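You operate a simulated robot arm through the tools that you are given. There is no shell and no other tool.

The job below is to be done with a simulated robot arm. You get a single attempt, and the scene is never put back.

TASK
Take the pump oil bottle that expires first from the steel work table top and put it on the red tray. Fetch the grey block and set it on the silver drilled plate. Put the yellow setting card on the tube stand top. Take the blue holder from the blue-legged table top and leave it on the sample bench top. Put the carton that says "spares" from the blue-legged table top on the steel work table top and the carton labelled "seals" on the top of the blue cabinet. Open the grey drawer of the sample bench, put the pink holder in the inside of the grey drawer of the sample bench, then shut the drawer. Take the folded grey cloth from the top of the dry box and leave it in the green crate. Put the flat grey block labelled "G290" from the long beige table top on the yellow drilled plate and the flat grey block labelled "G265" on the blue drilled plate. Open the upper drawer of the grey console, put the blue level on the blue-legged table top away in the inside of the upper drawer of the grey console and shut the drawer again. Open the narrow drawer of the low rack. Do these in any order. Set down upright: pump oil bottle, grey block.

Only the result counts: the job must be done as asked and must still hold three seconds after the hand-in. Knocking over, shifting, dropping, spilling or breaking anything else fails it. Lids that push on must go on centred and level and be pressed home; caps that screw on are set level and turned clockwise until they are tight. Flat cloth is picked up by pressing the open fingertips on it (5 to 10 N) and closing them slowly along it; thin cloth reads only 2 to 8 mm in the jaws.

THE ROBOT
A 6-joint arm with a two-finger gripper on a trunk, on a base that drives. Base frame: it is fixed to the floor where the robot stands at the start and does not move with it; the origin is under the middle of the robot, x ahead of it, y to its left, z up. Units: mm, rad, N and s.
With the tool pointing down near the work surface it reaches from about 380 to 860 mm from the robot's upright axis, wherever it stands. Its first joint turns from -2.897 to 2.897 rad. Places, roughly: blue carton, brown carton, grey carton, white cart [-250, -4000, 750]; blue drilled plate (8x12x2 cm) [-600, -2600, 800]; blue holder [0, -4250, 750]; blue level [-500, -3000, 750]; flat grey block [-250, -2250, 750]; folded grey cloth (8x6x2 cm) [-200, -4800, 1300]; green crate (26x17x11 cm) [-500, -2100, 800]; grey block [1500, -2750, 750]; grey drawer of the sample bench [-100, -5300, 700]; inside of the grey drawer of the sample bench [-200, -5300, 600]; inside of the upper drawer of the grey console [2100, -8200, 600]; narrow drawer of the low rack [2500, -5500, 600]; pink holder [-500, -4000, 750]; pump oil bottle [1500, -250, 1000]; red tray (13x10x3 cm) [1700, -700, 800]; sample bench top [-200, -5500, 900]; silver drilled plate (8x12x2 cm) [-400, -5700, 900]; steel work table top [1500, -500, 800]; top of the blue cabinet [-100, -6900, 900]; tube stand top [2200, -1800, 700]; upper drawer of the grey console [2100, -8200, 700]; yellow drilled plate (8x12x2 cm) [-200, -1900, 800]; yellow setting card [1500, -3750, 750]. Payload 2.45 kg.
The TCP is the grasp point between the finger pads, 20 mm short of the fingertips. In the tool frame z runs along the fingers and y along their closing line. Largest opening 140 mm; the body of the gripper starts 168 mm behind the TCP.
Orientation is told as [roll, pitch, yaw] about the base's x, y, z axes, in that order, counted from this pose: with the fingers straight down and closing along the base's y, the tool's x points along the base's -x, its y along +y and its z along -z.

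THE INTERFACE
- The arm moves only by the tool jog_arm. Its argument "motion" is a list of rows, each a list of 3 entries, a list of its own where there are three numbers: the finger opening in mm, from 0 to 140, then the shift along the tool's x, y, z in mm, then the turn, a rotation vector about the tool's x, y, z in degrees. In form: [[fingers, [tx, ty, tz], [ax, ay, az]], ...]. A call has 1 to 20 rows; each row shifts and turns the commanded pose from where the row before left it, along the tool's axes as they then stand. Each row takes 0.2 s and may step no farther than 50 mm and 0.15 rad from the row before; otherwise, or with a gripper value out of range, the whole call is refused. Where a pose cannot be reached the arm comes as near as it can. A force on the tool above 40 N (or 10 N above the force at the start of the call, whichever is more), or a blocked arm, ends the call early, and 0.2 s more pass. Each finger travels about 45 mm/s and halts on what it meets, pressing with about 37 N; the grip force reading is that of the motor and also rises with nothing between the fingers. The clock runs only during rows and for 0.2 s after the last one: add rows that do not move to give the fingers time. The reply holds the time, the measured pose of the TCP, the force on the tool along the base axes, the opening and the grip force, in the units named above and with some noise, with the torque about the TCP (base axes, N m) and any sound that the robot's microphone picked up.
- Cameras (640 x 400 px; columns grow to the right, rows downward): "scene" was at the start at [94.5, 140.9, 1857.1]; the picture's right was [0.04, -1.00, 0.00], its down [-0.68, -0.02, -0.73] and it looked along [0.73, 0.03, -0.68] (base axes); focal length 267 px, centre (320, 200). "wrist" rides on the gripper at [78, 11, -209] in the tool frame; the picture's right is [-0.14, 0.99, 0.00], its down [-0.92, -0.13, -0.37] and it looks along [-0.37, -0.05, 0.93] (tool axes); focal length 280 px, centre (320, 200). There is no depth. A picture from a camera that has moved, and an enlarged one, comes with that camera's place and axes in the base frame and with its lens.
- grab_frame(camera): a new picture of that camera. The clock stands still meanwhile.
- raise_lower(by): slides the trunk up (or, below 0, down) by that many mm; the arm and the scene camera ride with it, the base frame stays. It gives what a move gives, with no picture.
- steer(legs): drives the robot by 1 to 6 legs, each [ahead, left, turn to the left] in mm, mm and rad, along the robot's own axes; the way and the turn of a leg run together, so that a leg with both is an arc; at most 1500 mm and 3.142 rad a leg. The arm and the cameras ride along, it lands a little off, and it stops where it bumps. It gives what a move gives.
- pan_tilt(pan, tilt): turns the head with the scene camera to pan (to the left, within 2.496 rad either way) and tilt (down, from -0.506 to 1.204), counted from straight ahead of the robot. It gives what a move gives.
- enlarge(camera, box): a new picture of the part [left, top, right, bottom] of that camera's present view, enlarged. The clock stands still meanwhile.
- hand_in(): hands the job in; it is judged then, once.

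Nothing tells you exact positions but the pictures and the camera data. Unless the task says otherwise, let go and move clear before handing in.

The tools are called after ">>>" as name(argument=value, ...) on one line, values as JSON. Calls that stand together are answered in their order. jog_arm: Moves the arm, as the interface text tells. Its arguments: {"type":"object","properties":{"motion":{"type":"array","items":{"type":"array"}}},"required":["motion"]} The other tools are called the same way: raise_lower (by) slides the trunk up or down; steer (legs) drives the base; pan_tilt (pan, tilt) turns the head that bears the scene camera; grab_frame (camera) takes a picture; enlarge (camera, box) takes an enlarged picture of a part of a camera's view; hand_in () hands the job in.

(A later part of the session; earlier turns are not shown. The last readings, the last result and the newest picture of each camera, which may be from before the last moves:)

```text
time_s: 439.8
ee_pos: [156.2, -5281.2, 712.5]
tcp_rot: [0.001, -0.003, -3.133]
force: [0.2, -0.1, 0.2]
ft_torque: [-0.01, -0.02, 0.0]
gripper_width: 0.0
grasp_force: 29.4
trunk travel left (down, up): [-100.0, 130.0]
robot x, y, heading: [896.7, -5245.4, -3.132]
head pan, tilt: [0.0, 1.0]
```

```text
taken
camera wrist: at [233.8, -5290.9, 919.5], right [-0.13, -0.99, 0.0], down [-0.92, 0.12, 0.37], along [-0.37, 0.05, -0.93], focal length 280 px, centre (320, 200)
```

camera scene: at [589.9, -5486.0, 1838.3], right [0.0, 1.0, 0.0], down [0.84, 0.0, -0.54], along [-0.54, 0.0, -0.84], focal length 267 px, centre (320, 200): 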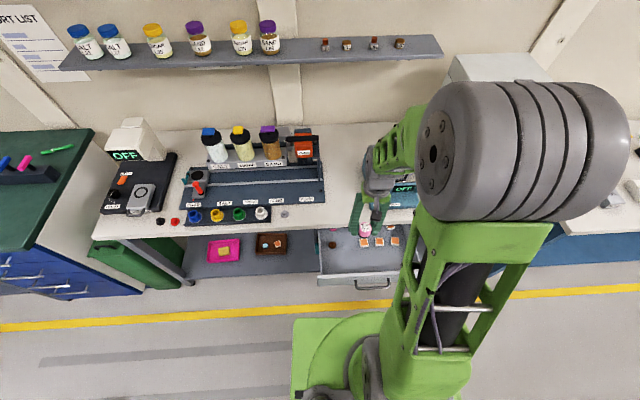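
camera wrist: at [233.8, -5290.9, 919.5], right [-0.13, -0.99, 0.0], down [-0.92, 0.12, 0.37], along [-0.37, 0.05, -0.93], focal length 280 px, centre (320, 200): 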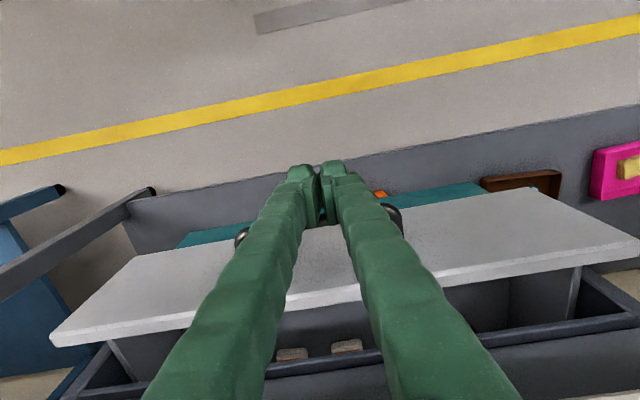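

Closing nicely. I push the rest in smaller steps.

>>> jog_arm(motion=[[0, [-15, 1, 2], [0, 0, 0]], [0, [-10, 0.7, 1], [0, 0, 0]], [0, [-5, 0.4, 0], [0, 0, 0]], [0, [-4, 0.3, 0], [0, 0, 0]], [0, [-3, 0.2, 0], [0, 0, 0]], [0, [-3, 0.2, 0], [0, 0, 0]], [0, [-3, 0.2, 0], [0, 0, 0]], [0, [0, 0, 0], [0, 0, 0]]])

>>> grab_frame(camera="wrist")

```text
time_s: 441.6
ee_pos: [118.9, -5284.8, 706.7]
tcp_rot: [0.0, 0.007, -3.134]
force: [33.2, 1.9, 3.2]
ft_torque: [0.0, -0.25, 0.31]
gripper_width: 0.0
grasp_force: 29.8
trunk travel left (down, up): [-100.0, 130.0]
robot x, y, heading: [894.3, -5243.1, -3.135]
head pan, tilt: [0.0, 1.0]
```

```text
taken
camera wrist: at [195.5, -5293.6, 915.8], right [-0.13, -0.99, 0.0], down [-0.92, 0.12, 0.36], along [-0.36, 0.05, -0.93], focal length 280 px, centre (320, 200)
```

wrist: 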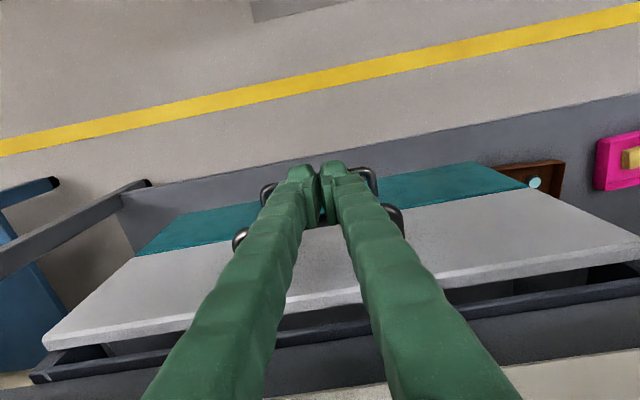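

Firm stop at 33 N with the bar back at x≈95. I back off and verify from the scene camera.

>>> jog_arm(motion=[[0, [15, 0, 0], [0, 0, 0]], [20, [30, 0, 0], [0, 0, 0]], [40, [40, 0, -20], [0, 0, 0]], [60, [0, 0, -45], [0, 0, 0]], [60, [0, 0, -45], [0, 0, 0]], [60, [0, 0, -45], [0, 0, 0]], [60, [0, 0, -45], [0, 0, 0]], [60, [0, 0, -45], [0, 0, 0]], [60, [0, 0, -45], [0, 0, 0]], [60, [0, 0, -45], [0, 0, 0]], [60, [0, 0, -40], [0, 0, 0]], [60, [0, 0, 0], [0, 0, 0]]])

>>> enlarge(camera="scene", box=[240, 120, 440, 260])

>>> grab_frame(camera="wrist")

```text
time_s: 444.2
ee_pos: [199.0, -5282.9, 1082.4]
tcp_rot: [0.002, -0.004, -3.134]
force: [0.2, 0.4, -0.3]
ft_torque: [-0.01, 0.03, 0.01]
gripper_width: 60.0
grasp_force: 0.0
trunk travel left (down, up): [-100.0, 130.0]
robot x, y, heading: [898.4, -5245.1, -3.135]
head pan, tilt: [0.0, 1.0]
```

```text
2.86 times, centred on (340, 190) of scene
camera zoom: at [819.5, -5385.6, 1838.2], right [0.0, 1.0, 0.0], down [0.84, 0.0, -0.54], along [-0.54, 0.0, -0.84], focal length 763 px, centre (263, 229)
```

zoom: 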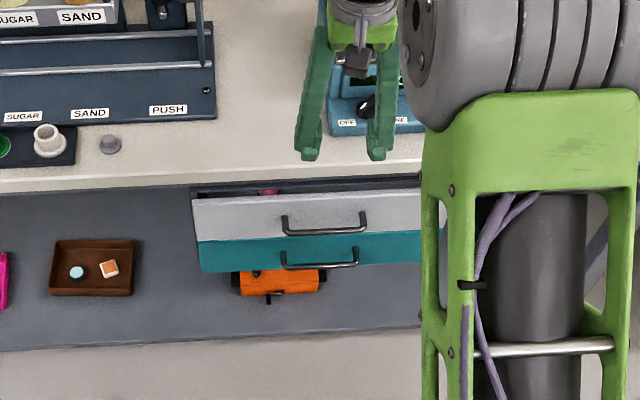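

```text
taken
camera wrist: at [278.0, -5292.3, 1290.8], right [-0.13, -0.99, 0.0], down [-0.92, 0.12, 0.37], along [-0.37, 0.05, -0.93], focal length 280 px, centre (320, 200)
```

wrist: 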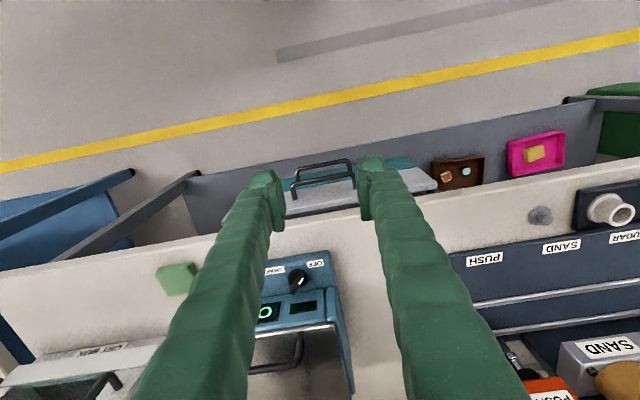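

Drawer is shut (fronts flush). Next the blue holder, near [-57, -4313]. Retract and drive there.

>>> jog_arm(motion=[[60, [45, 0, 0], [0, 0, 0]], [60, [45, 0, 0], [0, 0, 0]], [60, [45, 0, 0], [0, 0, 0]], [60, [45, 0, 0], [0, 0, 0]], [60, [45, 0, 0], [0, 0.2, 0]], [60, [0, 0, 0], [0, 0, 0]]])

>>> steer(legs=[[270, 0, 0], [0, -935, 0]])

>>> grab_frame(camera="wrist")

```text
time_s: 445.6
ee_pos: [424.8, -5282.6, 1080.4]
tcp_rot: [0.001, 0.0, -3.135]
force: [-0.4, -0.1, -0.6]
ft_torque: [0.0, 0.04, 0.02]
gripper_width: 59.9
grasp_force: 0.1
trunk travel left (down, up): [-100.0, 130.0]
robot x, y, heading: [897.1, -5245.0, -3.131]
head pan, tilt: [0.0, 1.0]
```

```text
time_s: 455.7
ee_pos: [152.5, -4341.6, 1081.8]
tcp_rot: [0.001, 0.001, -3.136]
force: [0.2, -0.4, -0.6]
ft_torque: [-0.01, 0.01, -0.01]
gripper_width: 59.9
grasp_force: 0.1
trunk travel left (down, up): [-100.0, 130.0]
robot x, y, heading: [625.7, -4304.6, -3.139]
head pan, tilt: [0.0, 1.0]
```

```text
taken
camera wrist: at [230.2, -4351.4, 1290.1], right [-0.13, -0.99, 0.0], down [-0.92, 0.12, 0.37], along [-0.36, 0.05, -0.93], focal length 280 px, centre (320, 200)
```

wrist: 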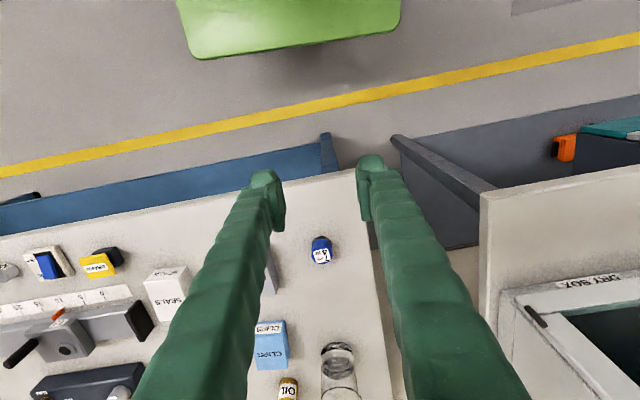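

>>> jog_arm(motion=[[70, [-41, -5, 10], [0, 0, 0]], [70, [-41, -5, 20], [0, 0, 0]], [70, [-41, -5, 25], [0, 0, 0]], [70, [-41, -5, 25], [0, 0, 0]], [70, [-41, -4, 25], [0, 0, 0]], [70, [0, 0, 40], [0, 0, 0]], [70, [0, 0, 30], [0, 0, 0]], [70, [0, 0, 0], [0, 0, 0]]])

>>> grab_frame(camera="wrist")

```text
time_s: 457.5
ee_pos: [-52.5, -4318.7, 904.4]
tcp_rot: [0.001, 0.0, -3.137]
force: [0.2, -0.2, 0.6]
ft_torque: [-0.01, 0.01, -0.02]
gripper_width: 69.7
grasp_force: 0.1
trunk travel left (down, up): [-100.0, 130.0]
robot x, y, heading: [622.0, -4305.0, -3.146]
head pan, tilt: [0.0, 1.0]
```

```text
taken
camera wrist: at [25.4, -4328.9, 1115.1], right [-0.13, -0.99, 0.0], down [-0.92, 0.12, 0.37], along [-0.37, 0.05, -0.93], focal length 280 px, centre (320, 200)
```

wrist: 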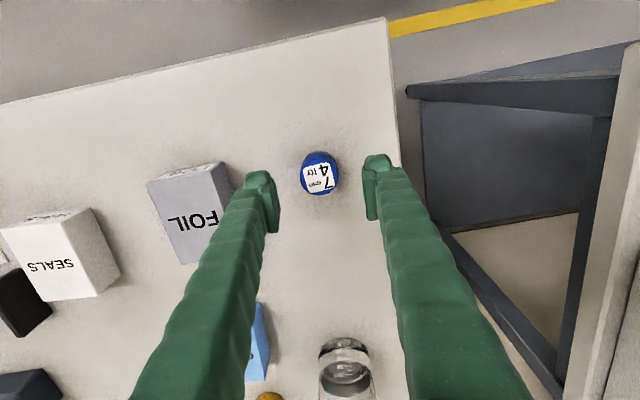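

>>> jog_arm(motion=[[64, [-4, -1.5, 40], [0, 0, 0]], [62, [0, 0, 30], [0, 0, 0]], [60, [0, 0, 9], [0, 0, 0]], [60, [0, 0, 2], [0, 0, 0]], [60, [0, 0, 2], [0, 0, 0]], [60, [0, 0, 0], [0, 0, 0]]])

>>> grab_frame(camera="wrist")

```text
time_s: 458.9
ee_pos: [-55.9, -4317.9, 823.7]
tcp_rot: [0.002, 0.0, -3.136]
force: [-0.5, -0.2, -0.6]
ft_torque: [-0.01, 0.0, 0.03]
gripper_width: 60.1
grasp_force: 0.0
trunk travel left (down, up): [-100.0, 130.0]
robot x, y, heading: [623.8, -4305.0, -3.142]
head pan, tilt: [0.0, 1.0]
```

```text
taken
camera wrist: at [21.2, -4327.6, 1032.2], right [-0.13, -0.99, 0.0], down [-0.92, 0.12, 0.37], along [-0.36, 0.05, -0.93], focal length 280 px, centre (320, 200)
```

wrist: 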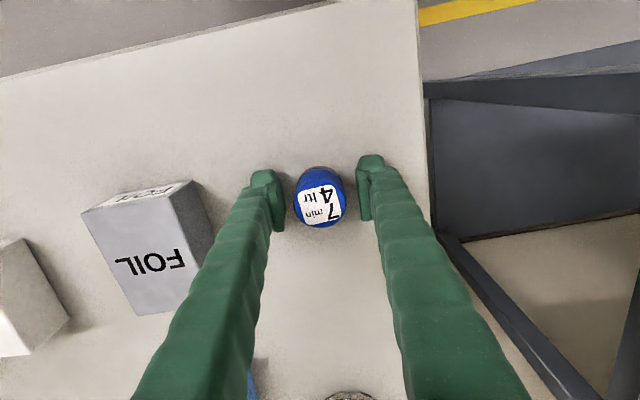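

Centred. Close and lift.

>>> jog_arm(motion=[[50, [0, 0, 0], [0, 0, 0]], [40, [0, 0, 0], [0, 0, 0]], [28, [0, 0, 0], [0, 0, 0]], [20, [0, 0, 0], [0, 0, 0]], [20, [0, 0, 0], [0, 0, 0]], [20, [0, 0, -4], [0, 0, 0]], [20, [0, 0, -10], [0, 0, 0]], [20, [0, 0, -25], [0, 0, 0]], [20, [0, 0, -40], [0, 0, 0]], [20, [0, 0, -40], [0, 0, 0]], [20, [0, 0, -40], [0, 0, 0]], [20, [0, 0, -40], [0, 0, 0]], [20, [0, 0, -40], [0, 0, 0]], [20, [0, 0, -20], [0, 0, 0]], [20, [0, 0, 0], [0, 0, 0]]])

>>> grab_frame(camera="wrist")

```text
time_s: 462.1
ee_pos: [-58.3, -4317.6, 1082.3]
tcp_rot: [0.001, 0.0, -3.138]
force: [0.0, 0.6, -1.9]
ft_torque: [0.01, -0.05, -0.02]
gripper_width: 37.9
grasp_force: 37.0
trunk travel left (down, up): [-100.0, 130.0]
robot x, y, heading: [624.8, -4302.9, -3.137]
head pan, tilt: [0.0, 1.0]
```

```text
taken
camera wrist: at [20.6, -4327.5, 1291.2], right [-0.13, -0.99, 0.0], down [-0.92, 0.12, 0.37], along [-0.36, 0.05, -0.93], focal length 280 px, centre (320, 200)
```

wrist: 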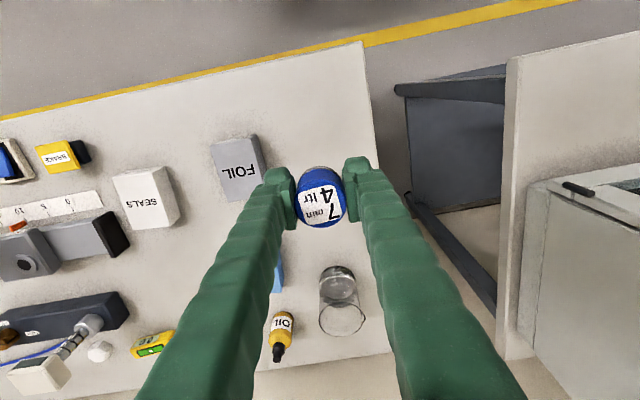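

Blue holder held. Retract, drive to the sample bench.

>>> jog_arm(motion=[[20, [42, 0, 0], [0, 0, 0]], [20, [42, 0, 0], [0, 0, 0]], [20, [42, 0, 0], [0, 0, 0]], [20, [42, 0, 0], [0, 0, 0]], [20, [42, 0, 0], [0, 0, 0]], [20, [0, 0, 0], [0, 0, 0]]])

>>> steer(legs=[[0, 1072, 0]])

>>> jog_arm(motion=[[20, [-40, 0, 0], [0, 0, 0]], [20, [-40, 0, 0], [0, 0, 0]], [20, [-40, 0, 0], [0, 0, 0]], [20, [-40, 0, 0], [0, 0, 0]], [20, [-40, 0, 0], [0, 0, 0]], [20, [-30, 0, 20], [0, 0, 0]], [20, [0, 0, 40], [0, 0, 0]], [20, [0, 0, 40], [0, 0, 0]], [20, [0, 0, 0], [0, 0, 0]]])

>>> grab_frame(camera="wrist")

```text
time_s: 463.5
ee_pos: [154.3, -4316.6, 1081.5]
tcp_rot: [0.001, -0.001, -3.137]
force: [-0.4, 0.1, -1.2]
ft_torque: [0.02, -0.03, 0.02]
gripper_width: 37.8
grasp_force: 36.9
trunk travel left (down, up): [-100.0, 130.0]
robot x, y, heading: [626.3, -4305.6, -3.138]
head pan, tilt: [0.0, 1.0]
```

```text
time_s: 473.2
ee_pos: [155.8, -5394.6, 1081.1]
tcp_rot: [0.001, 0.001, -3.134]
force: [-0.1, -0.1, -1.3]
ft_torque: [-0.01, 0.03, 0.03]
gripper_width: 37.8
grasp_force: 36.6
trunk travel left (down, up): [-100.0, 130.0]
robot x, y, heading: [627.1, -5378.5, -3.141]
head pan, tilt: [0.0, 1.0]
```

```text
time_s: 475.2
ee_pos: [-74.9, -5397.2, 982.4]
tcp_rot: [0.001, 0.0, -3.133]
force: [0.3, -0.3, -1.7]
ft_torque: [0.0, -0.01, -0.01]
gripper_width: 37.7
grasp_force: 37.1
trunk travel left (down, up): [-100.0, 130.0]
robot x, y, heading: [628.4, -5374.7, -3.144]
head pan, tilt: [0.0, 1.0]
```

```text
taken
camera wrist: at [3.4, -5405.9, 1191.2], right [-0.13, -0.99, 0.0], down [-0.92, 0.12, 0.37], along [-0.37, 0.05, -0.93], focal length 280 px, centre (320, 200)
```

wrist: 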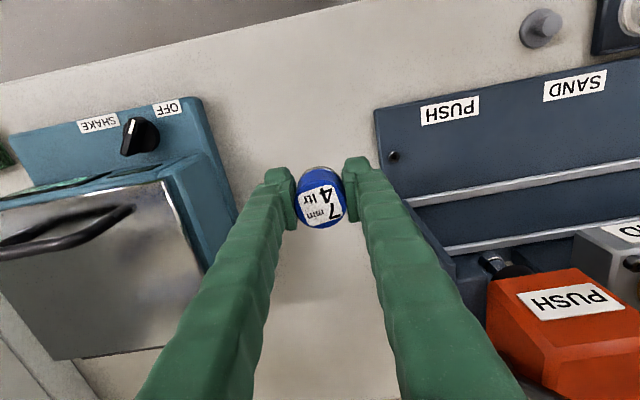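

>>> jog_arm(motion=[[20, [20, -8, 30], [0, 0, 0]], [20, [0, 0, 40], [0, 0, 0]], [20, [0, 0, 20], [0, 0, 0]], [20, [0, 0, 8], [0, 0, 0]], [20, [0, 0, 3], [0, 0, 0]], [20, [0, 0, 3], [0, 0, 0]], [20, [0, 0, 2], [0, 0, 0]], [20, [0, 0, 2], [0, 0, 0]], [20, [0, 0, 2], [0, 0, 0]], [20, [0, 0, 0], [0, 0, 0]]])

```text
time_s: 477.0
ee_pos: [-55.8, -5387.3, 880.1]
tcp_rot: [0.002, -0.007, -3.132]
force: [6.2, 0.0, 18.1]
ft_torque: [0.11, -0.25, -0.09]
gripper_width: 37.4
grasp_force: 36.9
trunk travel left (down, up): [-100.0, 130.0]
robot x, y, heading: [628.5, -5375.8, -3.14]
head pan, tilt: [0.0, 1.0]
stopped in row 8: the force on the tool passed its limit at 43 N (the readings are from after the stop); the commanded pose is now the measured one
```

>>> jog_arm(motion=[[20, [0, 0, -2], [0, 0, 0]], [38, [0, 0, 0], [0, 0, 0]], [46, [0, 0, 0], [0, 0, 0]], [56, [0, 0, 0], [0, 0, 0]], [62, [0, 0, -5], [0, 0, 0]], [62, [0, 0, -30], [0, 0, 0]], [62, [0, 0, -40], [0, 0, 0]], [62, [0, 0, -40], [0, 0, 0]], [62, [0, 0, -40], [0, 0, 0]], [62, [0, 0, -45], [0, 0, 0]], [62, [0, 0, 0], [0, 0, 0]]])

>>> grab_frame(camera="wrist")

```text
time_s: 479.4
ee_pos: [-55.5, -5387.5, 1080.5]
tcp_rot: [0.002, -0.006, -3.134]
force: [-0.5, 0.7, 0.6]
ft_torque: [0.01, 0.0, -0.02]
gripper_width: 61.8
grasp_force: 0.1
trunk travel left (down, up): [-100.0, 130.0]
robot x, y, heading: [628.1, -5378.3, -3.141]
head pan, tilt: [0.0, 1.0]
```

```text
taken
camera wrist: at [22.5, -5397.8, 1288.2], right [-0.13, -0.99, 0.0], down [-0.92, 0.12, 0.37], along [-0.37, 0.05, -0.93], focal length 280 px, centre (320, 200)
```

wrist: 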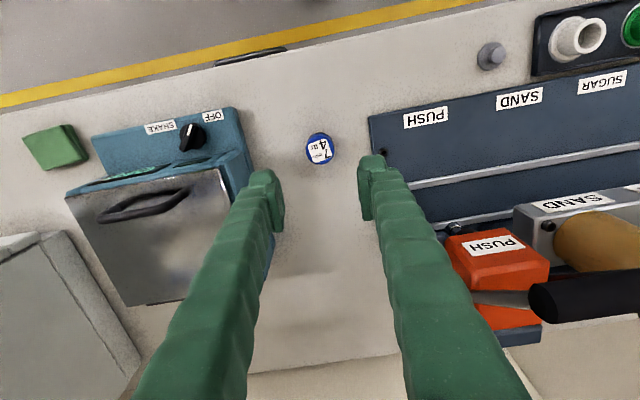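

Blue holder done. Next the folded grey cloth on the dry box (about [-237, -4777, 1278]). I retract, raise the trunk, and drive there.

>>> jog_arm(motion=[[62, [42, 0, 0], [0, 0, 0]], [62, [42, 0, 0], [0, 0.3, 0]], [62, [42, 0, 0], [0, 0, 0]], [62, [42, 0, 0], [0, 0, 0]], [62, [42, 0, 0], [0, 0, 0]], [62, [0, 0, 0], [0, 0, 0]]])

>>> raise_lower(by=125)

>>> steer(legs=[[0, -600, 0]])

>>> pan_tilt(pan=-0.1, tilt=0.75)

>>> grab_frame(camera="scene")

>>> grab_frame(camera="wrist")

```text
time_s: 480.8
ee_pos: [154.8, -5387.0, 1077.4]
tcp_rot: [0.002, 0.001, -3.133]
force: [-0.4, 0.1, -0.6]
ft_torque: [-0.01, 0.01, 0.05]
gripper_width: 61.9
grasp_force: 0.1
trunk travel left (down, up): [-100.0, 130.0]
robot x, y, heading: [631.0, -5377.6, -3.143]
head pan, tilt: [0.0, 1.0]
```

```text
time_s: 482.3
ee_pos: [153.9, -5385.2, 1203.0]
tcp_rot: [0.001, 0.002, -3.133]
force: [0.5, -0.7, -0.3]
ft_torque: [0.0, -0.02, 0.02]
gripper_width: 62.1
grasp_force: 0.0
trunk travel left (down, up): [-225.0, 5.0]
robot x, y, heading: [627.2, -5378.3, -3.14]
head pan, tilt: [0.0, 1.0]
```

```text
time_s: 488.1
ee_pos: [152.5, -4776.8, 1203.1]
tcp_rot: [0.001, -0.001, -3.134]
force: [0.7, 0.3, 0.2]
ft_torque: [-0.02, 0.01, -0.02]
gripper_width: 62.0
grasp_force: 0.0
trunk travel left (down, up): [-225.0, 5.0]
robot x, y, heading: [625.8, -4772.5, -3.141]
head pan, tilt: [0.0, 1.0]
```

```text
time_s: 488.9
ee_pos: [153.2, -4776.7, 1203.3]
tcp_rot: [0.002, 0.0, -3.134]
force: [0.3, -0.4, -1.5]
ft_torque: [0.0, 0.01, -0.01]
gripper_width: 62.3
grasp_force: 0.0
trunk travel left (down, up): [-225.0, 5.0]
robot x, y, heading: [627.0, -4772.4, -3.142]
head pan, tilt: [-0.099, 0.75]
```

```text
taken
camera scene: at [535.6, -4906.7, 1982.3], right [0.1, 1.0, 0.0], down [0.68, -0.07, -0.73], along [-0.73, 0.07, -0.68], focal length 267 px, centre (320, 200)
```

scene: 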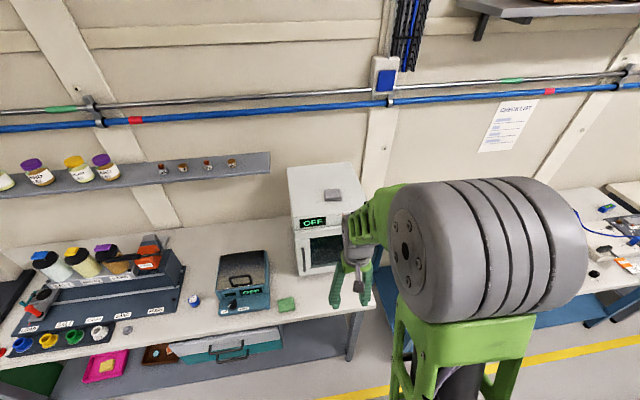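

```text
taken
camera wrist: at [230.2, -4786.1, 1412.2], right [-0.13, -0.99, 0.0], down [-0.92, 0.12, 0.37], along [-0.37, 0.05, -0.93], focal length 280 px, centre (320, 200)
```

wrist: 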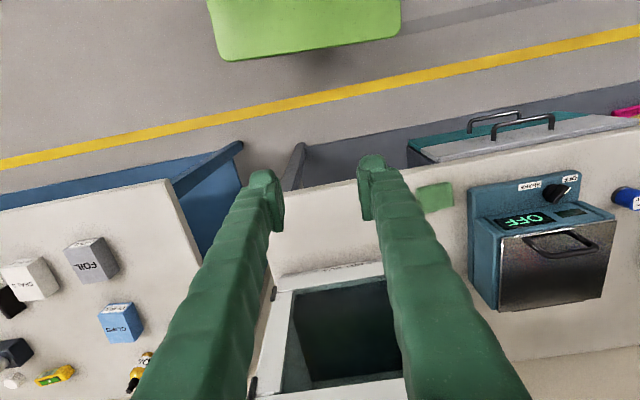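

>>> jog_arm(motion=[[62, [0, 0, -40], [0, 0, 0]], [62, [0, 0, -40], [0, 0, 0]], [62, [0, 0, -40], [0, 0, 0]], [62, [0, 0, -45], [0, 0, 0]], [62, [0, 0, 0], [0, 0, 0]]])

>>> steer(legs=[[150, 0, 0]])

>>> grab_frame(camera="wrist")

>>> grab_frame(camera="scene")

```text
time_s: 490.1
ee_pos: [152.5, -4776.3, 1368.7]
tcp_rot: [0.001, -0.001, -3.135]
force: [-0.5, -0.1, -0.6]
ft_torque: [-0.04, -0.03, 0.02]
gripper_width: 62.2
grasp_force: 0.1
trunk travel left (down, up): [-225.0, 5.0]
robot x, y, heading: [626.9, -4774.9, -3.14]
head pan, tilt: [-0.099, 0.75]
```

```text
time_s: 491.4
ee_pos: [1.5, -4776.2, 1368.8]
tcp_rot: [0.001, 0.002, -3.138]
force: [-0.7, 0.4, -0.5]
ft_torque: [-0.02, -0.07, -0.03]
gripper_width: 61.9
grasp_force: 0.1
trunk travel left (down, up): [-225.0, 5.0]
robot x, y, heading: [477.7, -4772.0, 3.144]
head pan, tilt: [-0.099, 0.75]
```

```text
taken
camera wrist: at [79.8, -4785.4, 1576.6], right [-0.13, -0.99, 0.0], down [-0.92, 0.12, 0.37], along [-0.36, 0.05, -0.93], focal length 280 px, centre (320, 200)
```

wrist: 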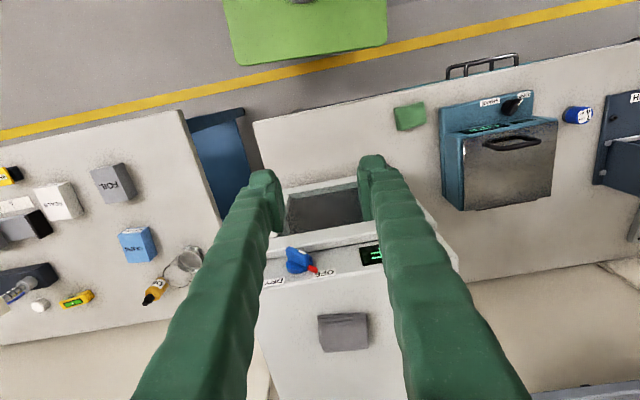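

```text
taken
camera scene: at [384.4, -4906.5, 1982.3], right [0.1, 0.99, 0.0], down [0.68, -0.07, -0.73], along [-0.73, 0.07, -0.68], focal length 267 px, centre (320, 200)
```

scene: 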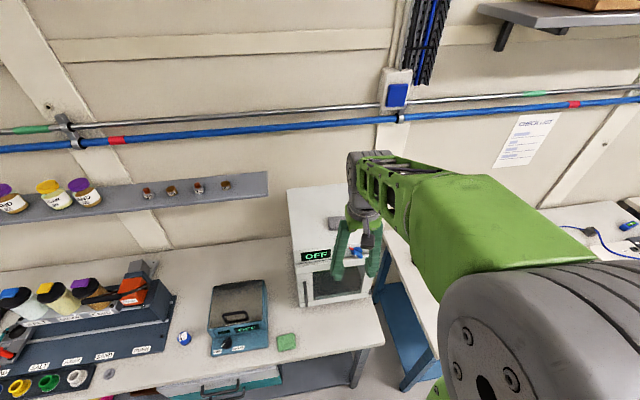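

The cloth is visible at about [-228, -4776]. I extend over it.

>>> jog_arm(motion=[[90, [-45, 0, 0], [0, 0, 0]], [100, [-45, 0, 0], [0, 0, 0]], [100, [-45, 0, 0], [0, 0, 0]], [100, [-45, 0, 0], [0, 0, 0]], [100, [-45, 0, 0], [0, 0, 0]], [100, [0, 0, 0], [0, 0, 0]]])

>>> grab_frame(camera="wrist")

>>> enlarge(camera="wrist", box=[250, 100, 400, 220])

```text
time_s: 492.8
ee_pos: [-219.6, -4775.7, 1369.6]
tcp_rot: [0.001, -0.003, -3.139]
force: [-0.2, -0.2, 1.5]
ft_torque: [-0.01, 0.04, 0.0]
gripper_width: 100.2
grasp_force: 0.0
trunk travel left (down, up): [-225.0, 5.0]
robot x, y, heading: [480.3, -4775.6, 3.14]
head pan, tilt: [-0.099, 0.75]
```

```text
taken
camera wrist: at [-141.9, -4786.5, 1578.4], right [-0.13, -0.99, 0.0], down [-0.92, 0.12, 0.37], along [-0.37, 0.05, -0.93], focal length 280 px, centre (320, 200)
```

wrist: 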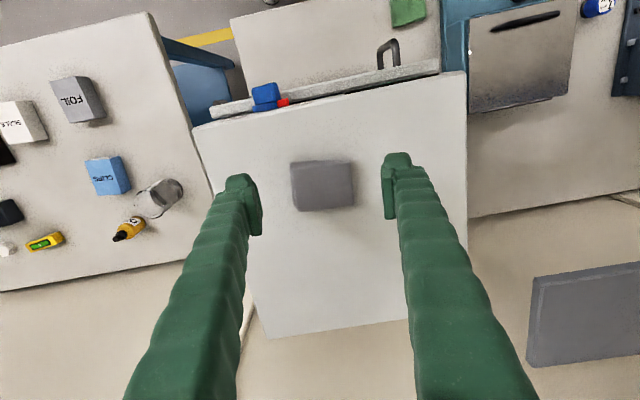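

```text
3.33 times, centred on (325, 160) of wrist
camera zoom: at [-141.9, -4786.5, 1578.4], right [-0.13, -0.99, 0.0], down [-0.92, 0.12, 0.37], along [-0.37, 0.05, -0.93], focal length 935 px, centre (303, 333)
```

zoom: 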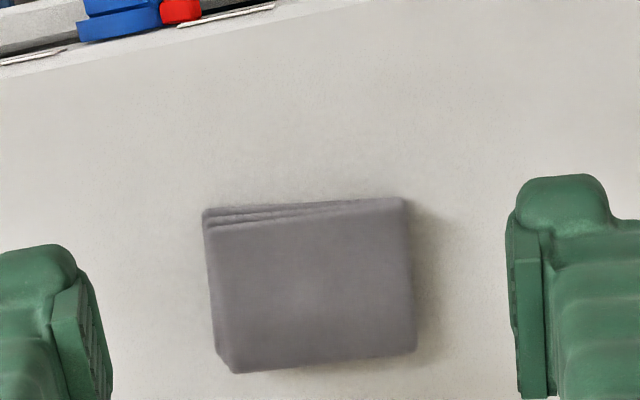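

Cloth centre ≈[-247, -4776], top z≈1269. I align and descend to the box top around it.

>>> jog_arm(motion=[[104, [-27, 0, 0], [0, 0, 0]], [104, [0, 0, 40], [0, 0, 0]], [104, [0, 0, 30], [0, 0, 0]], [104, [0, 0, 10], [0, 0, 0]], [104, [0, 0, 0], [0, 0, 0]]])

>>> grab_frame(camera="wrist")

```text
time_s: 494.0
ee_pos: [-248.2, -4777.7, 1288.3]
tcp_rot: [0.001, -0.001, -3.138]
force: [-0.2, 0.0, -0.2]
ft_torque: [-0.02, 0.0, -0.03]
gripper_width: 104.3
grasp_force: 0.0
trunk travel left (down, up): [-225.0, 5.0]
robot x, y, heading: [480.4, -4773.7, 3.143]
head pan, tilt: [-0.099, 0.75]
```

```text
taken
camera wrist: at [-170.8, -4787.2, 1496.8], right [-0.13, -0.99, 0.0], down [-0.92, 0.12, 0.37], along [-0.36, 0.05, -0.93], focal length 280 px, centre (320, 200)
```

wrist: 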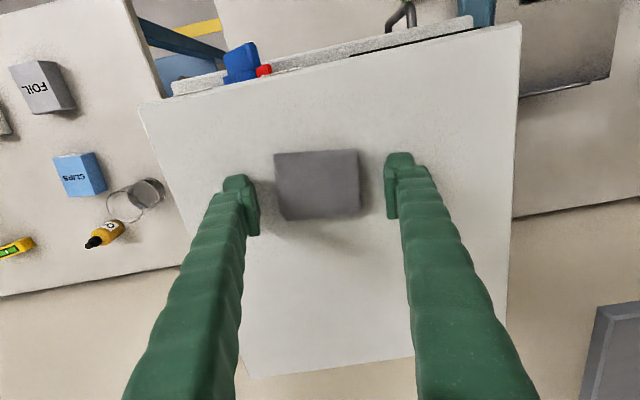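

>>> jog_arm(motion=[[104, [0, 0, 10], [0, 0, 0]], [104, [0, 0, 4], [0, 0, 0]], [104, [0, 0, 3], [0, 0, 0]], [104, [0, 0, 2], [0, 0, 0]], [104, [0, 0, 2], [0, 0, 0]], [104, [0, 0, 0], [0, 0, 0]]])

```text
time_s: 494.8
ee_pos: [-248.9, -4777.4, 1281.7]
tcp_rot: [0.001, -0.011, -3.138]
force: [7.9, -0.8, 14.0]
ft_torque: [0.32, -0.26, -0.36]
gripper_width: 104.6
grasp_force: 0.2
trunk travel left (down, up): [-225.0, 5.0]
robot x, y, heading: [480.6, -4773.3, 3.144]
head pan, tilt: [-0.099, 0.75]
stopped in row 3: the force on the tool passed its limit at 44 N (the readings are from after the stop); the commanded pose is now the measured one
```

Contact with the box top at TCP 1281.7. I raise 4 mm and close slowly on the cloth.

>>> jog_arm(motion=[[104, [0, 0, -4], [0, 0, 0]], [96, [0, 0, 0], [0, 0, 0]], [88, [0, 0, 0], [0, 0, 0]], [80, [0, 0, 0], [0, 0, 0]], [72, [0, 0, 0], [0, 0, 0]], [64, [0, 0, 0], [0, 0, 0]], [56, [0, 0, 0], [0, 0, 0]], [48, [0, 0, 0], [0, 0, 0]], [40, [0, 0, 0], [0, 0, 0]], [40, [0, 0, 0], [0, 0, 0]]])

>>> grab_frame(camera="wrist")

```text
time_s: 497.0
ee_pos: [-251.7, -4776.3, 1284.1]
tcp_rot: [0.002, -0.012, -3.138]
force: [-3.5, 9.7, 20.7]
ft_torque: [0.62, -0.1, -0.02]
gripper_width: 68.4
grasp_force: 37.2
trunk travel left (down, up): [-225.0, 5.0]
robot x, y, heading: [476.2, -4774.2, 3.145]
head pan, tilt: [-0.099, 0.75]
```

```text
taken
camera wrist: at [-170.3, -4785.7, 1491.6], right [-0.13, -0.99, 0.0], down [-0.92, 0.13, 0.38], along [-0.38, 0.05, -0.93], focal length 280 px, centre (320, 200)
```

wrist: 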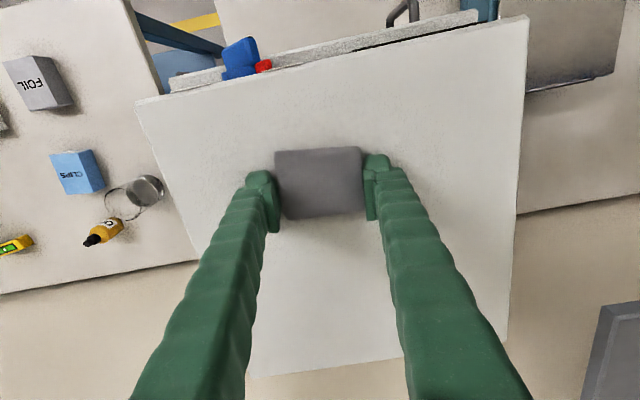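

>>> jog_arm(motion=[[30, [0, 0, -3], [0, 0, 0]], [30, [0, 0, -5], [0, 0, 0]], [30, [0, 0, -10], [0, 0, 0]], [30, [0, 0, -20], [0, 0, 0]], [30, [0, 0, -20], [0, 0, 0]], [30, [0, 0, 0], [0, 0, 0]]])

>>> grab_frame(camera="wrist")

```text
time_s: 498.4
ee_pos: [-251.4, -4777.7, 1339.2]
tcp_rot: [0.002, -0.011, -3.137]
force: [0.4, -0.2, 0.5]
ft_torque: [0.02, -0.01, 0.01]
gripper_width: 68.4
grasp_force: 36.8
trunk travel left (down, up): [-225.0, 5.0]
robot x, y, heading: [477.7, -4775.2, 3.145]
head pan, tilt: [-0.099, 0.75]
```

```text
taken
camera wrist: at [-171.2, -4787.3, 1548.4], right [-0.13, -0.99, 0.0], down [-0.92, 0.12, 0.38], along [-0.37, 0.05, -0.93], focal length 280 px, centre (320, 200)
```

wrist: 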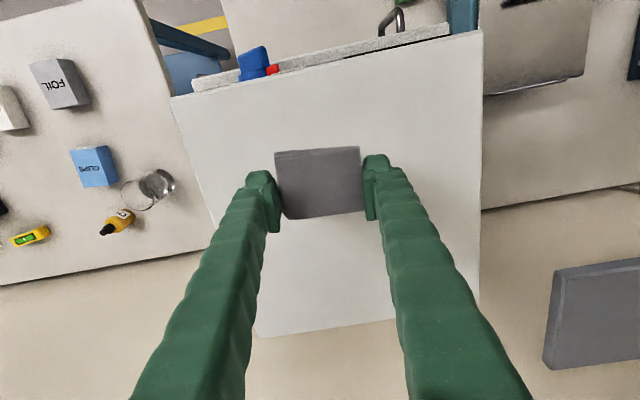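

Cloth held. I lift, retract from the dry box, lower the trunk, and drive to the green crate.

>>> jog_arm(motion=[[30, [0, 0, -30], [0, 0.6, 0]], [30, [40, 0, 0], [0, 0, 0]], [30, [40, 0, 0], [0, 0, 0]], [30, [40, 0, 0], [0, 0, 0]], [30, [40, 0, 0], [0, 0, 0]], [30, [40, 0, 0], [0, 0, 0]], [30, [40, 0, 0], [0, 0, 0]], [30, [0, 0, 0], [0, 0, 0]]])

>>> steer(legs=[[-150, 0, 0]])

>>> raise_lower(by=-125)

>>> steer(legs=[[0, -1350, 0], [0, -1300, 0]])

>>> grab_frame(camera="wrist")

```text
time_s: 500.2
ee_pos: [-11.2, -4776.9, 1369.6]
tcp_rot: [0.001, 0.002, -3.14]
force: [-0.5, -0.7, 0.4]
ft_torque: [0.02, -0.02, 0.01]
gripper_width: 68.0
grasp_force: 37.5
trunk travel left (down, up): [-225.0, 5.0]
robot x, y, heading: [477.2, -4771.5, 3.145]
head pan, tilt: [-0.099, 0.75]
```

```text
time_s: 501.6
ee_pos: [141.0, -4775.7, 1371.0]
tcp_rot: [0.002, -0.002, -3.139]
force: [0.5, -0.3, -0.5]
ft_torque: [0.01, 0.07, 0.03]
gripper_width: 68.1
grasp_force: 37.0
trunk travel left (down, up): [-225.0, 5.0]
robot x, y, heading: [628.8, -4774.3, 3.14]
head pan, tilt: [-0.099, 0.75]
```

```text
time_s: 503.1
ee_pos: [140.7, -4776.6, 1246.1]
tcp_rot: [0.002, 0.0, -3.137]
force: [-0.1, 0.3, 0.8]
ft_torque: [0.01, -0.01, 0.01]
gripper_width: 67.9
grasp_force: 37.1
trunk travel left (down, up): [-100.0, 130.0]
robot x, y, heading: [628.6, -4770.8, 3.136]
head pan, tilt: [-0.099, 0.75]
```

```text
time_s: 526.7
ee_pos: [157.4, -2073.9, 1245.2]
tcp_rot: [0.001, 0.0, 3.13]
force: [0.5, 0.9, -0.6]
ft_torque: [-0.01, 0.0, 0.03]
gripper_width: 68.0
grasp_force: 37.3
trunk travel left (down, up): [-100.0, 130.0]
robot x, y, heading: [644.5, -2076.5, 3.126]
head pan, tilt: [-0.099, 0.75]
```

```text
taken
camera wrist: at [233.3, -2084.8, 1454.0], right [-0.15, -0.99, 0.0], down [-0.92, 0.14, 0.37], along [-0.36, 0.05, -0.93], focal length 280 px, centre (320, 200)
```

wrist: 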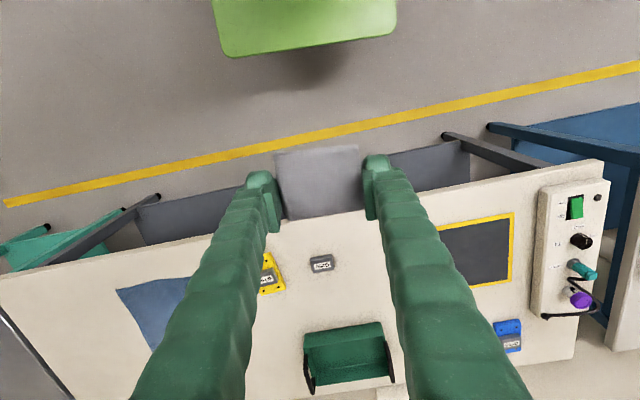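

The crate is visible ahead. I move the base in, straighten, and extend over the crate.

>>> steer(legs=[[352, 0, 0.015]])

>>> jog_arm(motion=[[30, [-40, 0, 10], [0, 0, 0]], [30, [-40, 0, 20], [0, 0, 0]], [30, [-40, 0, 20], [0, 0, 0]], [30, [-40, 0, 20], [0, 0, 0]], [30, [-40, 0, 20], [0, 0, 0]], [30, [-40, 0, 20], [0, 0, 0]], [30, [0, 0, 20], [0, 0, 0]], [30, [0, 0, 0], [0, 0, 0]]])

>>> grab_frame(camera="wrist")

```text
time_s: 529.0
ee_pos: [-196.3, -2076.7, 1245.4]
tcp_rot: [0.002, 0.003, -3.139]
force: [-0.2, -0.2, 0.1]
ft_torque: [-0.01, -0.04, 0.01]
gripper_width: 68.2
grasp_force: 36.4
trunk travel left (down, up): [-100.0, 130.0]
robot x, y, heading: [293.0, -2075.0, 3.139]
head pan, tilt: [-0.099, 0.75]
```

```text
time_s: 530.8
ee_pos: [-435.6, -2079.2, 1114.2]
tcp_rot: [0.001, 0.001, -3.14]
force: [-0.2, 0.0, 0.1]
ft_torque: [-0.01, 0.02, 0.0]
gripper_width: 68.0
grasp_force: 37.4
trunk travel left (down, up): [-100.0, 130.0]
robot x, y, heading: [292.7, -2074.9, 3.137]
head pan, tilt: [-0.099, 0.75]
```

```text
taken
camera wrist: at [-358.2, -2088.2, 1323.7], right [-0.14, -0.99, 0.0], down [-0.92, 0.13, 0.37], along [-0.36, 0.05, -0.93], focal length 280 px, centre (320, 200)
```

wrist: 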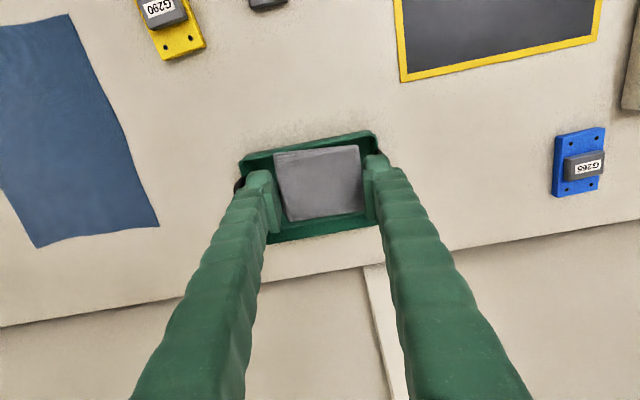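

>>> jog_arm(motion=[[30, [-33, -9.5, 10], [0, 0, 0]], [30, [-33, -9.5, 30], [0, 0, 0]], [30, [0, 0, 30], [0, 0, 0]], [30, [0, 0, 30], [0, 0, 0]], [30, [0, 0, 0], [0, 0, 0]]])

>>> grab_frame(camera="wrist")

```text
time_s: 532.0
ee_pos: [-501.1, -2058.1, 1013.8]
tcp_rot: [0.001, 0.001, -3.142]
force: [0.7, 0.3, -0.2]
ft_torque: [-0.02, 0.02, -0.01]
gripper_width: 67.6
grasp_force: 37.0
trunk travel left (down, up): [-100.0, 130.0]
robot x, y, heading: [297.4, -2076.3, 3.135]
head pan, tilt: [-0.099, 0.75]
```

```text
taken
camera wrist: at [-423.5, -2068.2, 1223.5], right [-0.14, -0.99, 0.0], down [-0.92, 0.13, 0.37], along [-0.37, 0.05, -0.93], focal length 280 px, centre (320, 200)
```

wrist: 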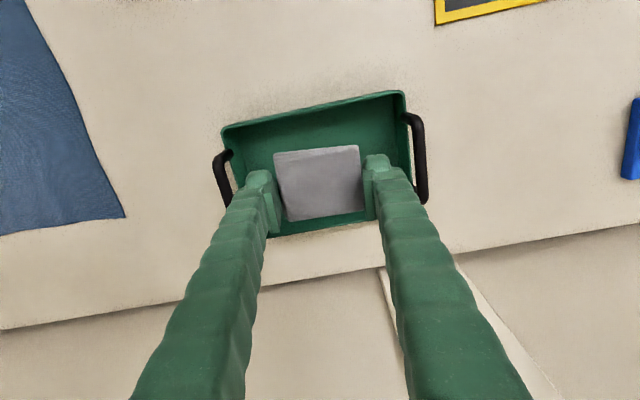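

Centred over the crate. I lower the cloth inside.

>>> jog_arm(motion=[[30, [-3, -2, 40], [0, 0, 0]], [30, [0, 0, 40], [0, 0, 0]], [30, [0, 0, 40], [0, 0, 0]], [30, [0, 0, 30], [0, 0, 0]], [30, [0, 0, 15], [0, 0, 0]], [30, [0, 0, 5], [0, 0, 0]], [30, [0, 0, 3], [0, 0, 0]], [30, [0, 0, 3], [0, 0, 0]], [30, [0, 0, 3], [0, 0, 0]], [30, [0, 0, 0], [0, 0, 0]]])

>>> grab_frame(camera="wrist")

```text
time_s: 534.2
ee_pos: [-504.0, -2056.0, 836.3]
tcp_rot: [0.002, -0.001, -3.14]
force: [-0.3, 1.2, 0.4]
ft_torque: [0.01, 0.0, -0.01]
gripper_width: 67.8
grasp_force: 36.3
trunk travel left (down, up): [-100.0, 130.0]
robot x, y, heading: [291.7, -2074.7, 3.141]
head pan, tilt: [-0.099, 0.75]
```

```text
taken
camera wrist: at [-426.6, -2067.0, 1045.3], right [-0.14, -0.99, 0.0], down [-0.92, 0.13, 0.37], along [-0.37, 0.05, -0.93], focal length 280 px, centre (320, 200)
```

wrist: 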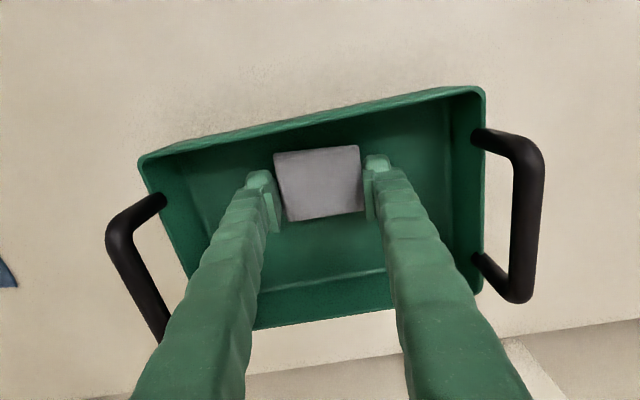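

>>> jog_arm(motion=[[30, [0, 0, 3], [0, 0, 0]], [30, [0, 0, 3], [0, 0, 0]], [30, [0, 0, 2], [0, 0, 0]], [30, [0, 0, 0], [0, 0, 0]]])

>>> jog_arm(motion=[[60, [0, 0, 0], [0, 0, 0]], [75, [0, 0, 0], [0, 0, 0]], [85, [0, 0, 0], [0, 0, 0]], [92, [0, 0, -5], [0, 0, 0]], [92, [0, 0, -30], [0, 0, 0]], [92, [0, 0, -40], [0, 0, 0]], [92, [0, 0, -40], [0, 0, 0]], [92, [0, 0, -40], [0, 0, 0]], [92, [0, 0, -40], [0, 0, 0]], [92, [0, 0, -40], [0, 0, 0]], [92, [0, 0, 0], [0, 0, 0]]])

>>> grab_frame(camera="wrist")

```text
time_s: 535.2
ee_pos: [-504.7, -2057.4, 828.2]
tcp_rot: [0.002, 0.0, -3.141]
force: [-0.6, 0.7, -1.7]
ft_torque: [0.0, 0.02, 0.03]
gripper_width: 67.6
grasp_force: 37.2
trunk travel left (down, up): [-100.0, 130.0]
robot x, y, heading: [291.5, -2077.1, 3.14]
head pan, tilt: [-0.099, 0.75]
```

```text
time_s: 537.6
ee_pos: [-504.0, -2055.9, 1062.5]
tcp_rot: [0.002, 0.0, -3.139]
force: [0.4, -0.4, -0.7]
ft_torque: [0.04, 0.04, -0.03]
gripper_width: 92.0
grasp_force: 0.0
trunk travel left (down, up): [-100.0, 130.0]
robot x, y, heading: [291.4, -2074.9, 3.14]
head pan, tilt: [-0.099, 0.75]
```

```text
taken
camera wrist: at [-427.5, -2066.1, 1271.3], right [-0.14, -0.99, 0.0], down [-0.92, 0.13, 0.37], along [-0.36, 0.05, -0.93], focal length 280 px, centre (320, 200)
```

wrist: 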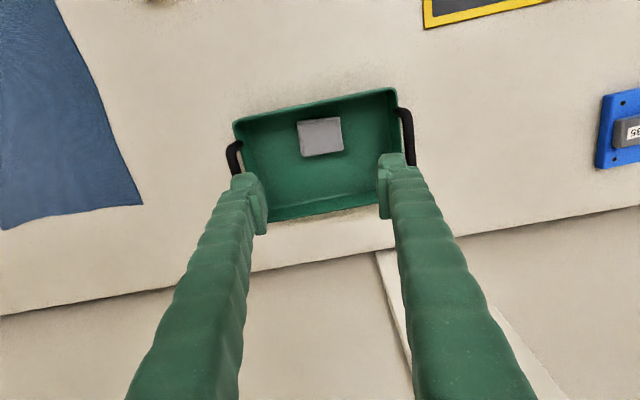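

Cloth is in the crate. Next the yellow setting card on the left side (~[1500, -3750]). I retract, turn around, and drive there.

>>> jog_arm(motion=[[80, [45, 0, 0], [0, 0, 0]], [60, [45, 0, 0], [0, 0, 0]], [60, [45, 0, 0], [0, 0, 0]], [60, [45, 0, 0], [0, 0, 0]], [60, [45, 0, 0], [0, 0, 0]], [60, [45, 0, 0], [0, 0, 0]], [60, [45, 0, 0], [0, 0, 0]], [60, [0, 0, 0], [0, 0, 0]]])

>>> steer(legs=[[-330, 0, 0], [0, 0, -3.14], [0, -1450, 0]])

>>> pan_tilt(pan=-0.2, tilt=0.75)

>>> grab_frame(camera="scene")

>>> grab_frame(camera="wrist")

```text
time_s: 539.4
ee_pos: [-188.1, -2057.3, 1062.5]
tcp_rot: [0.003, 0.0, -3.14]
force: [0.2, -0.3, 0.2]
ft_torque: [-0.01, -0.05, -0.02]
gripper_width: 59.9
grasp_force: 0.0
trunk travel left (down, up): [-100.0, 130.0]
robot x, y, heading: [291.1, -2074.7, 3.143]
head pan, tilt: [-0.099, 0.75]
```

```text
time_s: 561.5
ee_pos: [1111.3, -3543.4, 1062.2]
tcp_rot: [0.001, -0.001, 0.009]
force: [0.0, 0.4, -0.2]
ft_torque: [-0.04, 0.0, 0.01]
gripper_width: 60.1
grasp_force: 0.0
trunk travel left (down, up): [-100.0, 130.0]
robot x, y, heading: [630.6, -3527.1, 0.004]
head pan, tilt: [-0.099, 0.75]
```

```text
time_s: 562.1
ee_pos: [1112.6, -3543.1, 1062.5]
tcp_rot: [0.002, 0.001, 0.011]
force: [0.0, -0.8, 0.2]
ft_torque: [-0.01, 0.0, 0.02]
gripper_width: 60.3
grasp_force: 0.1
trunk travel left (down, up): [-100.0, 130.0]
robot x, y, heading: [628.6, -3532.4, 0.003]
head pan, tilt: [-0.201, 0.75]
```

```text
taken
camera scene: at [723.8, -3406.9, 1857.4], right [-0.19, -0.98, 0.0], down [-0.67, 0.13, -0.73], along [0.72, -0.14, -0.68], focal length 267 px, centre (320, 200)
```

scene: 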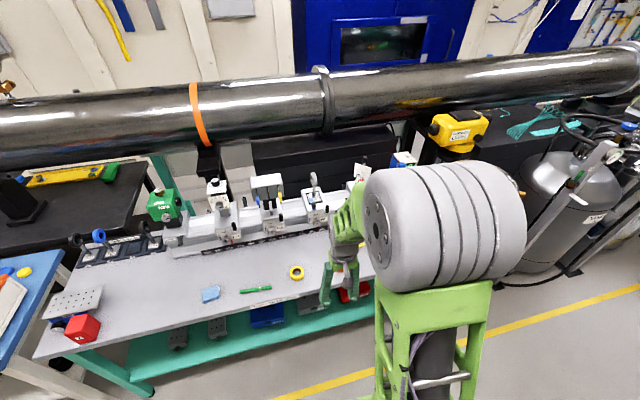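

```text
taken
camera wrist: at [1033.6, -3532.8, 1271.4], right [0.13, 0.99, 0.0], down [0.92, -0.12, 0.37], along [0.37, -0.05, -0.93], focal length 280 px, centre (320, 200)
```

wrist: 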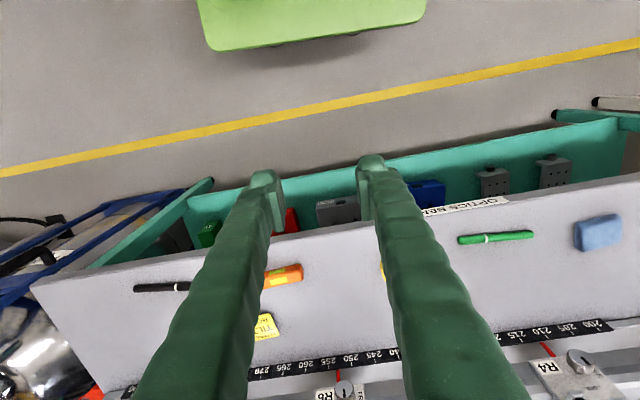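

The yellow setting card lies at about [1502, -3716]. I shift over and look closer.

>>> steer(legs=[[200, -185, -0.004]])

>>> jog_arm(motion=[[80, [-40, 0, 0], [0, 0, 0]], [80, [-40, 0, 0], [0, 0, 0]], [80, [-40, 0, 0], [0, 0, 0]], [80, [0, 0, 0], [0, 0, 0]]])

>>> grab_frame(camera="wrist")

```text
time_s: 564.4
ee_pos: [1311.7, -3726.3, 1062.6]
tcp_rot: [0.003, 0.0, 0.007]
force: [0.5, -0.6, 0.3]
ft_torque: [0.04, 0.02, -0.01]
gripper_width: 60.1
grasp_force: 0.0
trunk travel left (down, up): [-100.0, 130.0]
robot x, y, heading: [828.5, -3709.6, -0.002]
head pan, tilt: [-0.201, 0.75]
```

```text
time_s: 565.4
ee_pos: [1430.2, -3724.3, 1062.4]
tcp_rot: [0.001, 0.0, 0.005]
force: [-0.3, 0.3, -0.2]
ft_torque: [-0.02, 0.03, 0.01]
gripper_width: 80.0
grasp_force: 0.0
trunk travel left (down, up): [-100.0, 130.0]
robot x, y, heading: [829.1, -3708.0, 0.004]
head pan, tilt: [-0.201, 0.75]
```

```text
taken
camera wrist: at [1352.3, -3714.3, 1271.0], right [0.13, 0.99, 0.0], down [0.92, -0.12, 0.37], along [0.37, -0.05, -0.93], focal length 280 px, centre (320, 200)
```

wrist: 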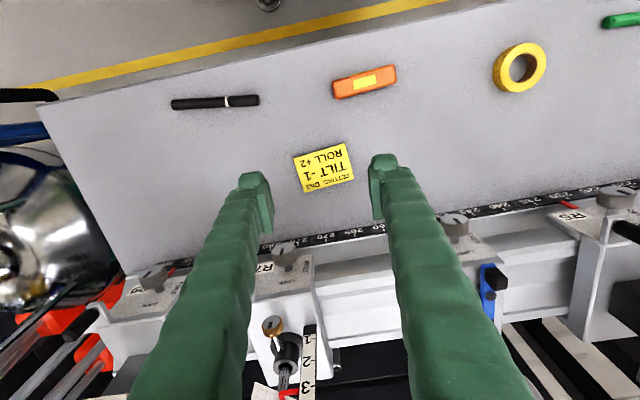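

>>> enlarge(camera="wrist", box=[270, 120, 380, 210])

```text
4.44 times, centred on (325, 165) of wrist
camera zoom: at [1352.3, -3714.3, 1271.0], right [0.13, 0.99, 0.0], down [0.92, -0.12, 0.37], along [0.37, -0.05, -0.93], focal length 1246 px, centre (298, 356)
```

zoom: 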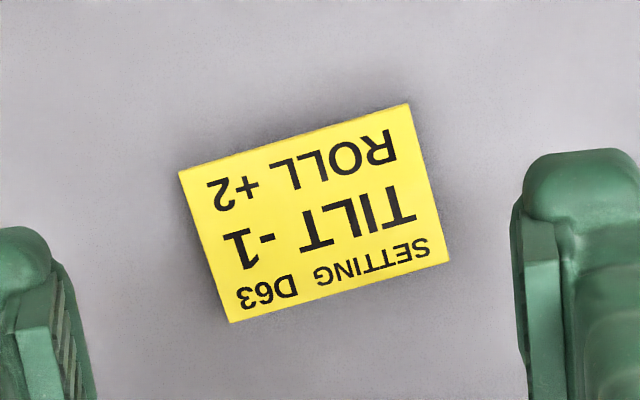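

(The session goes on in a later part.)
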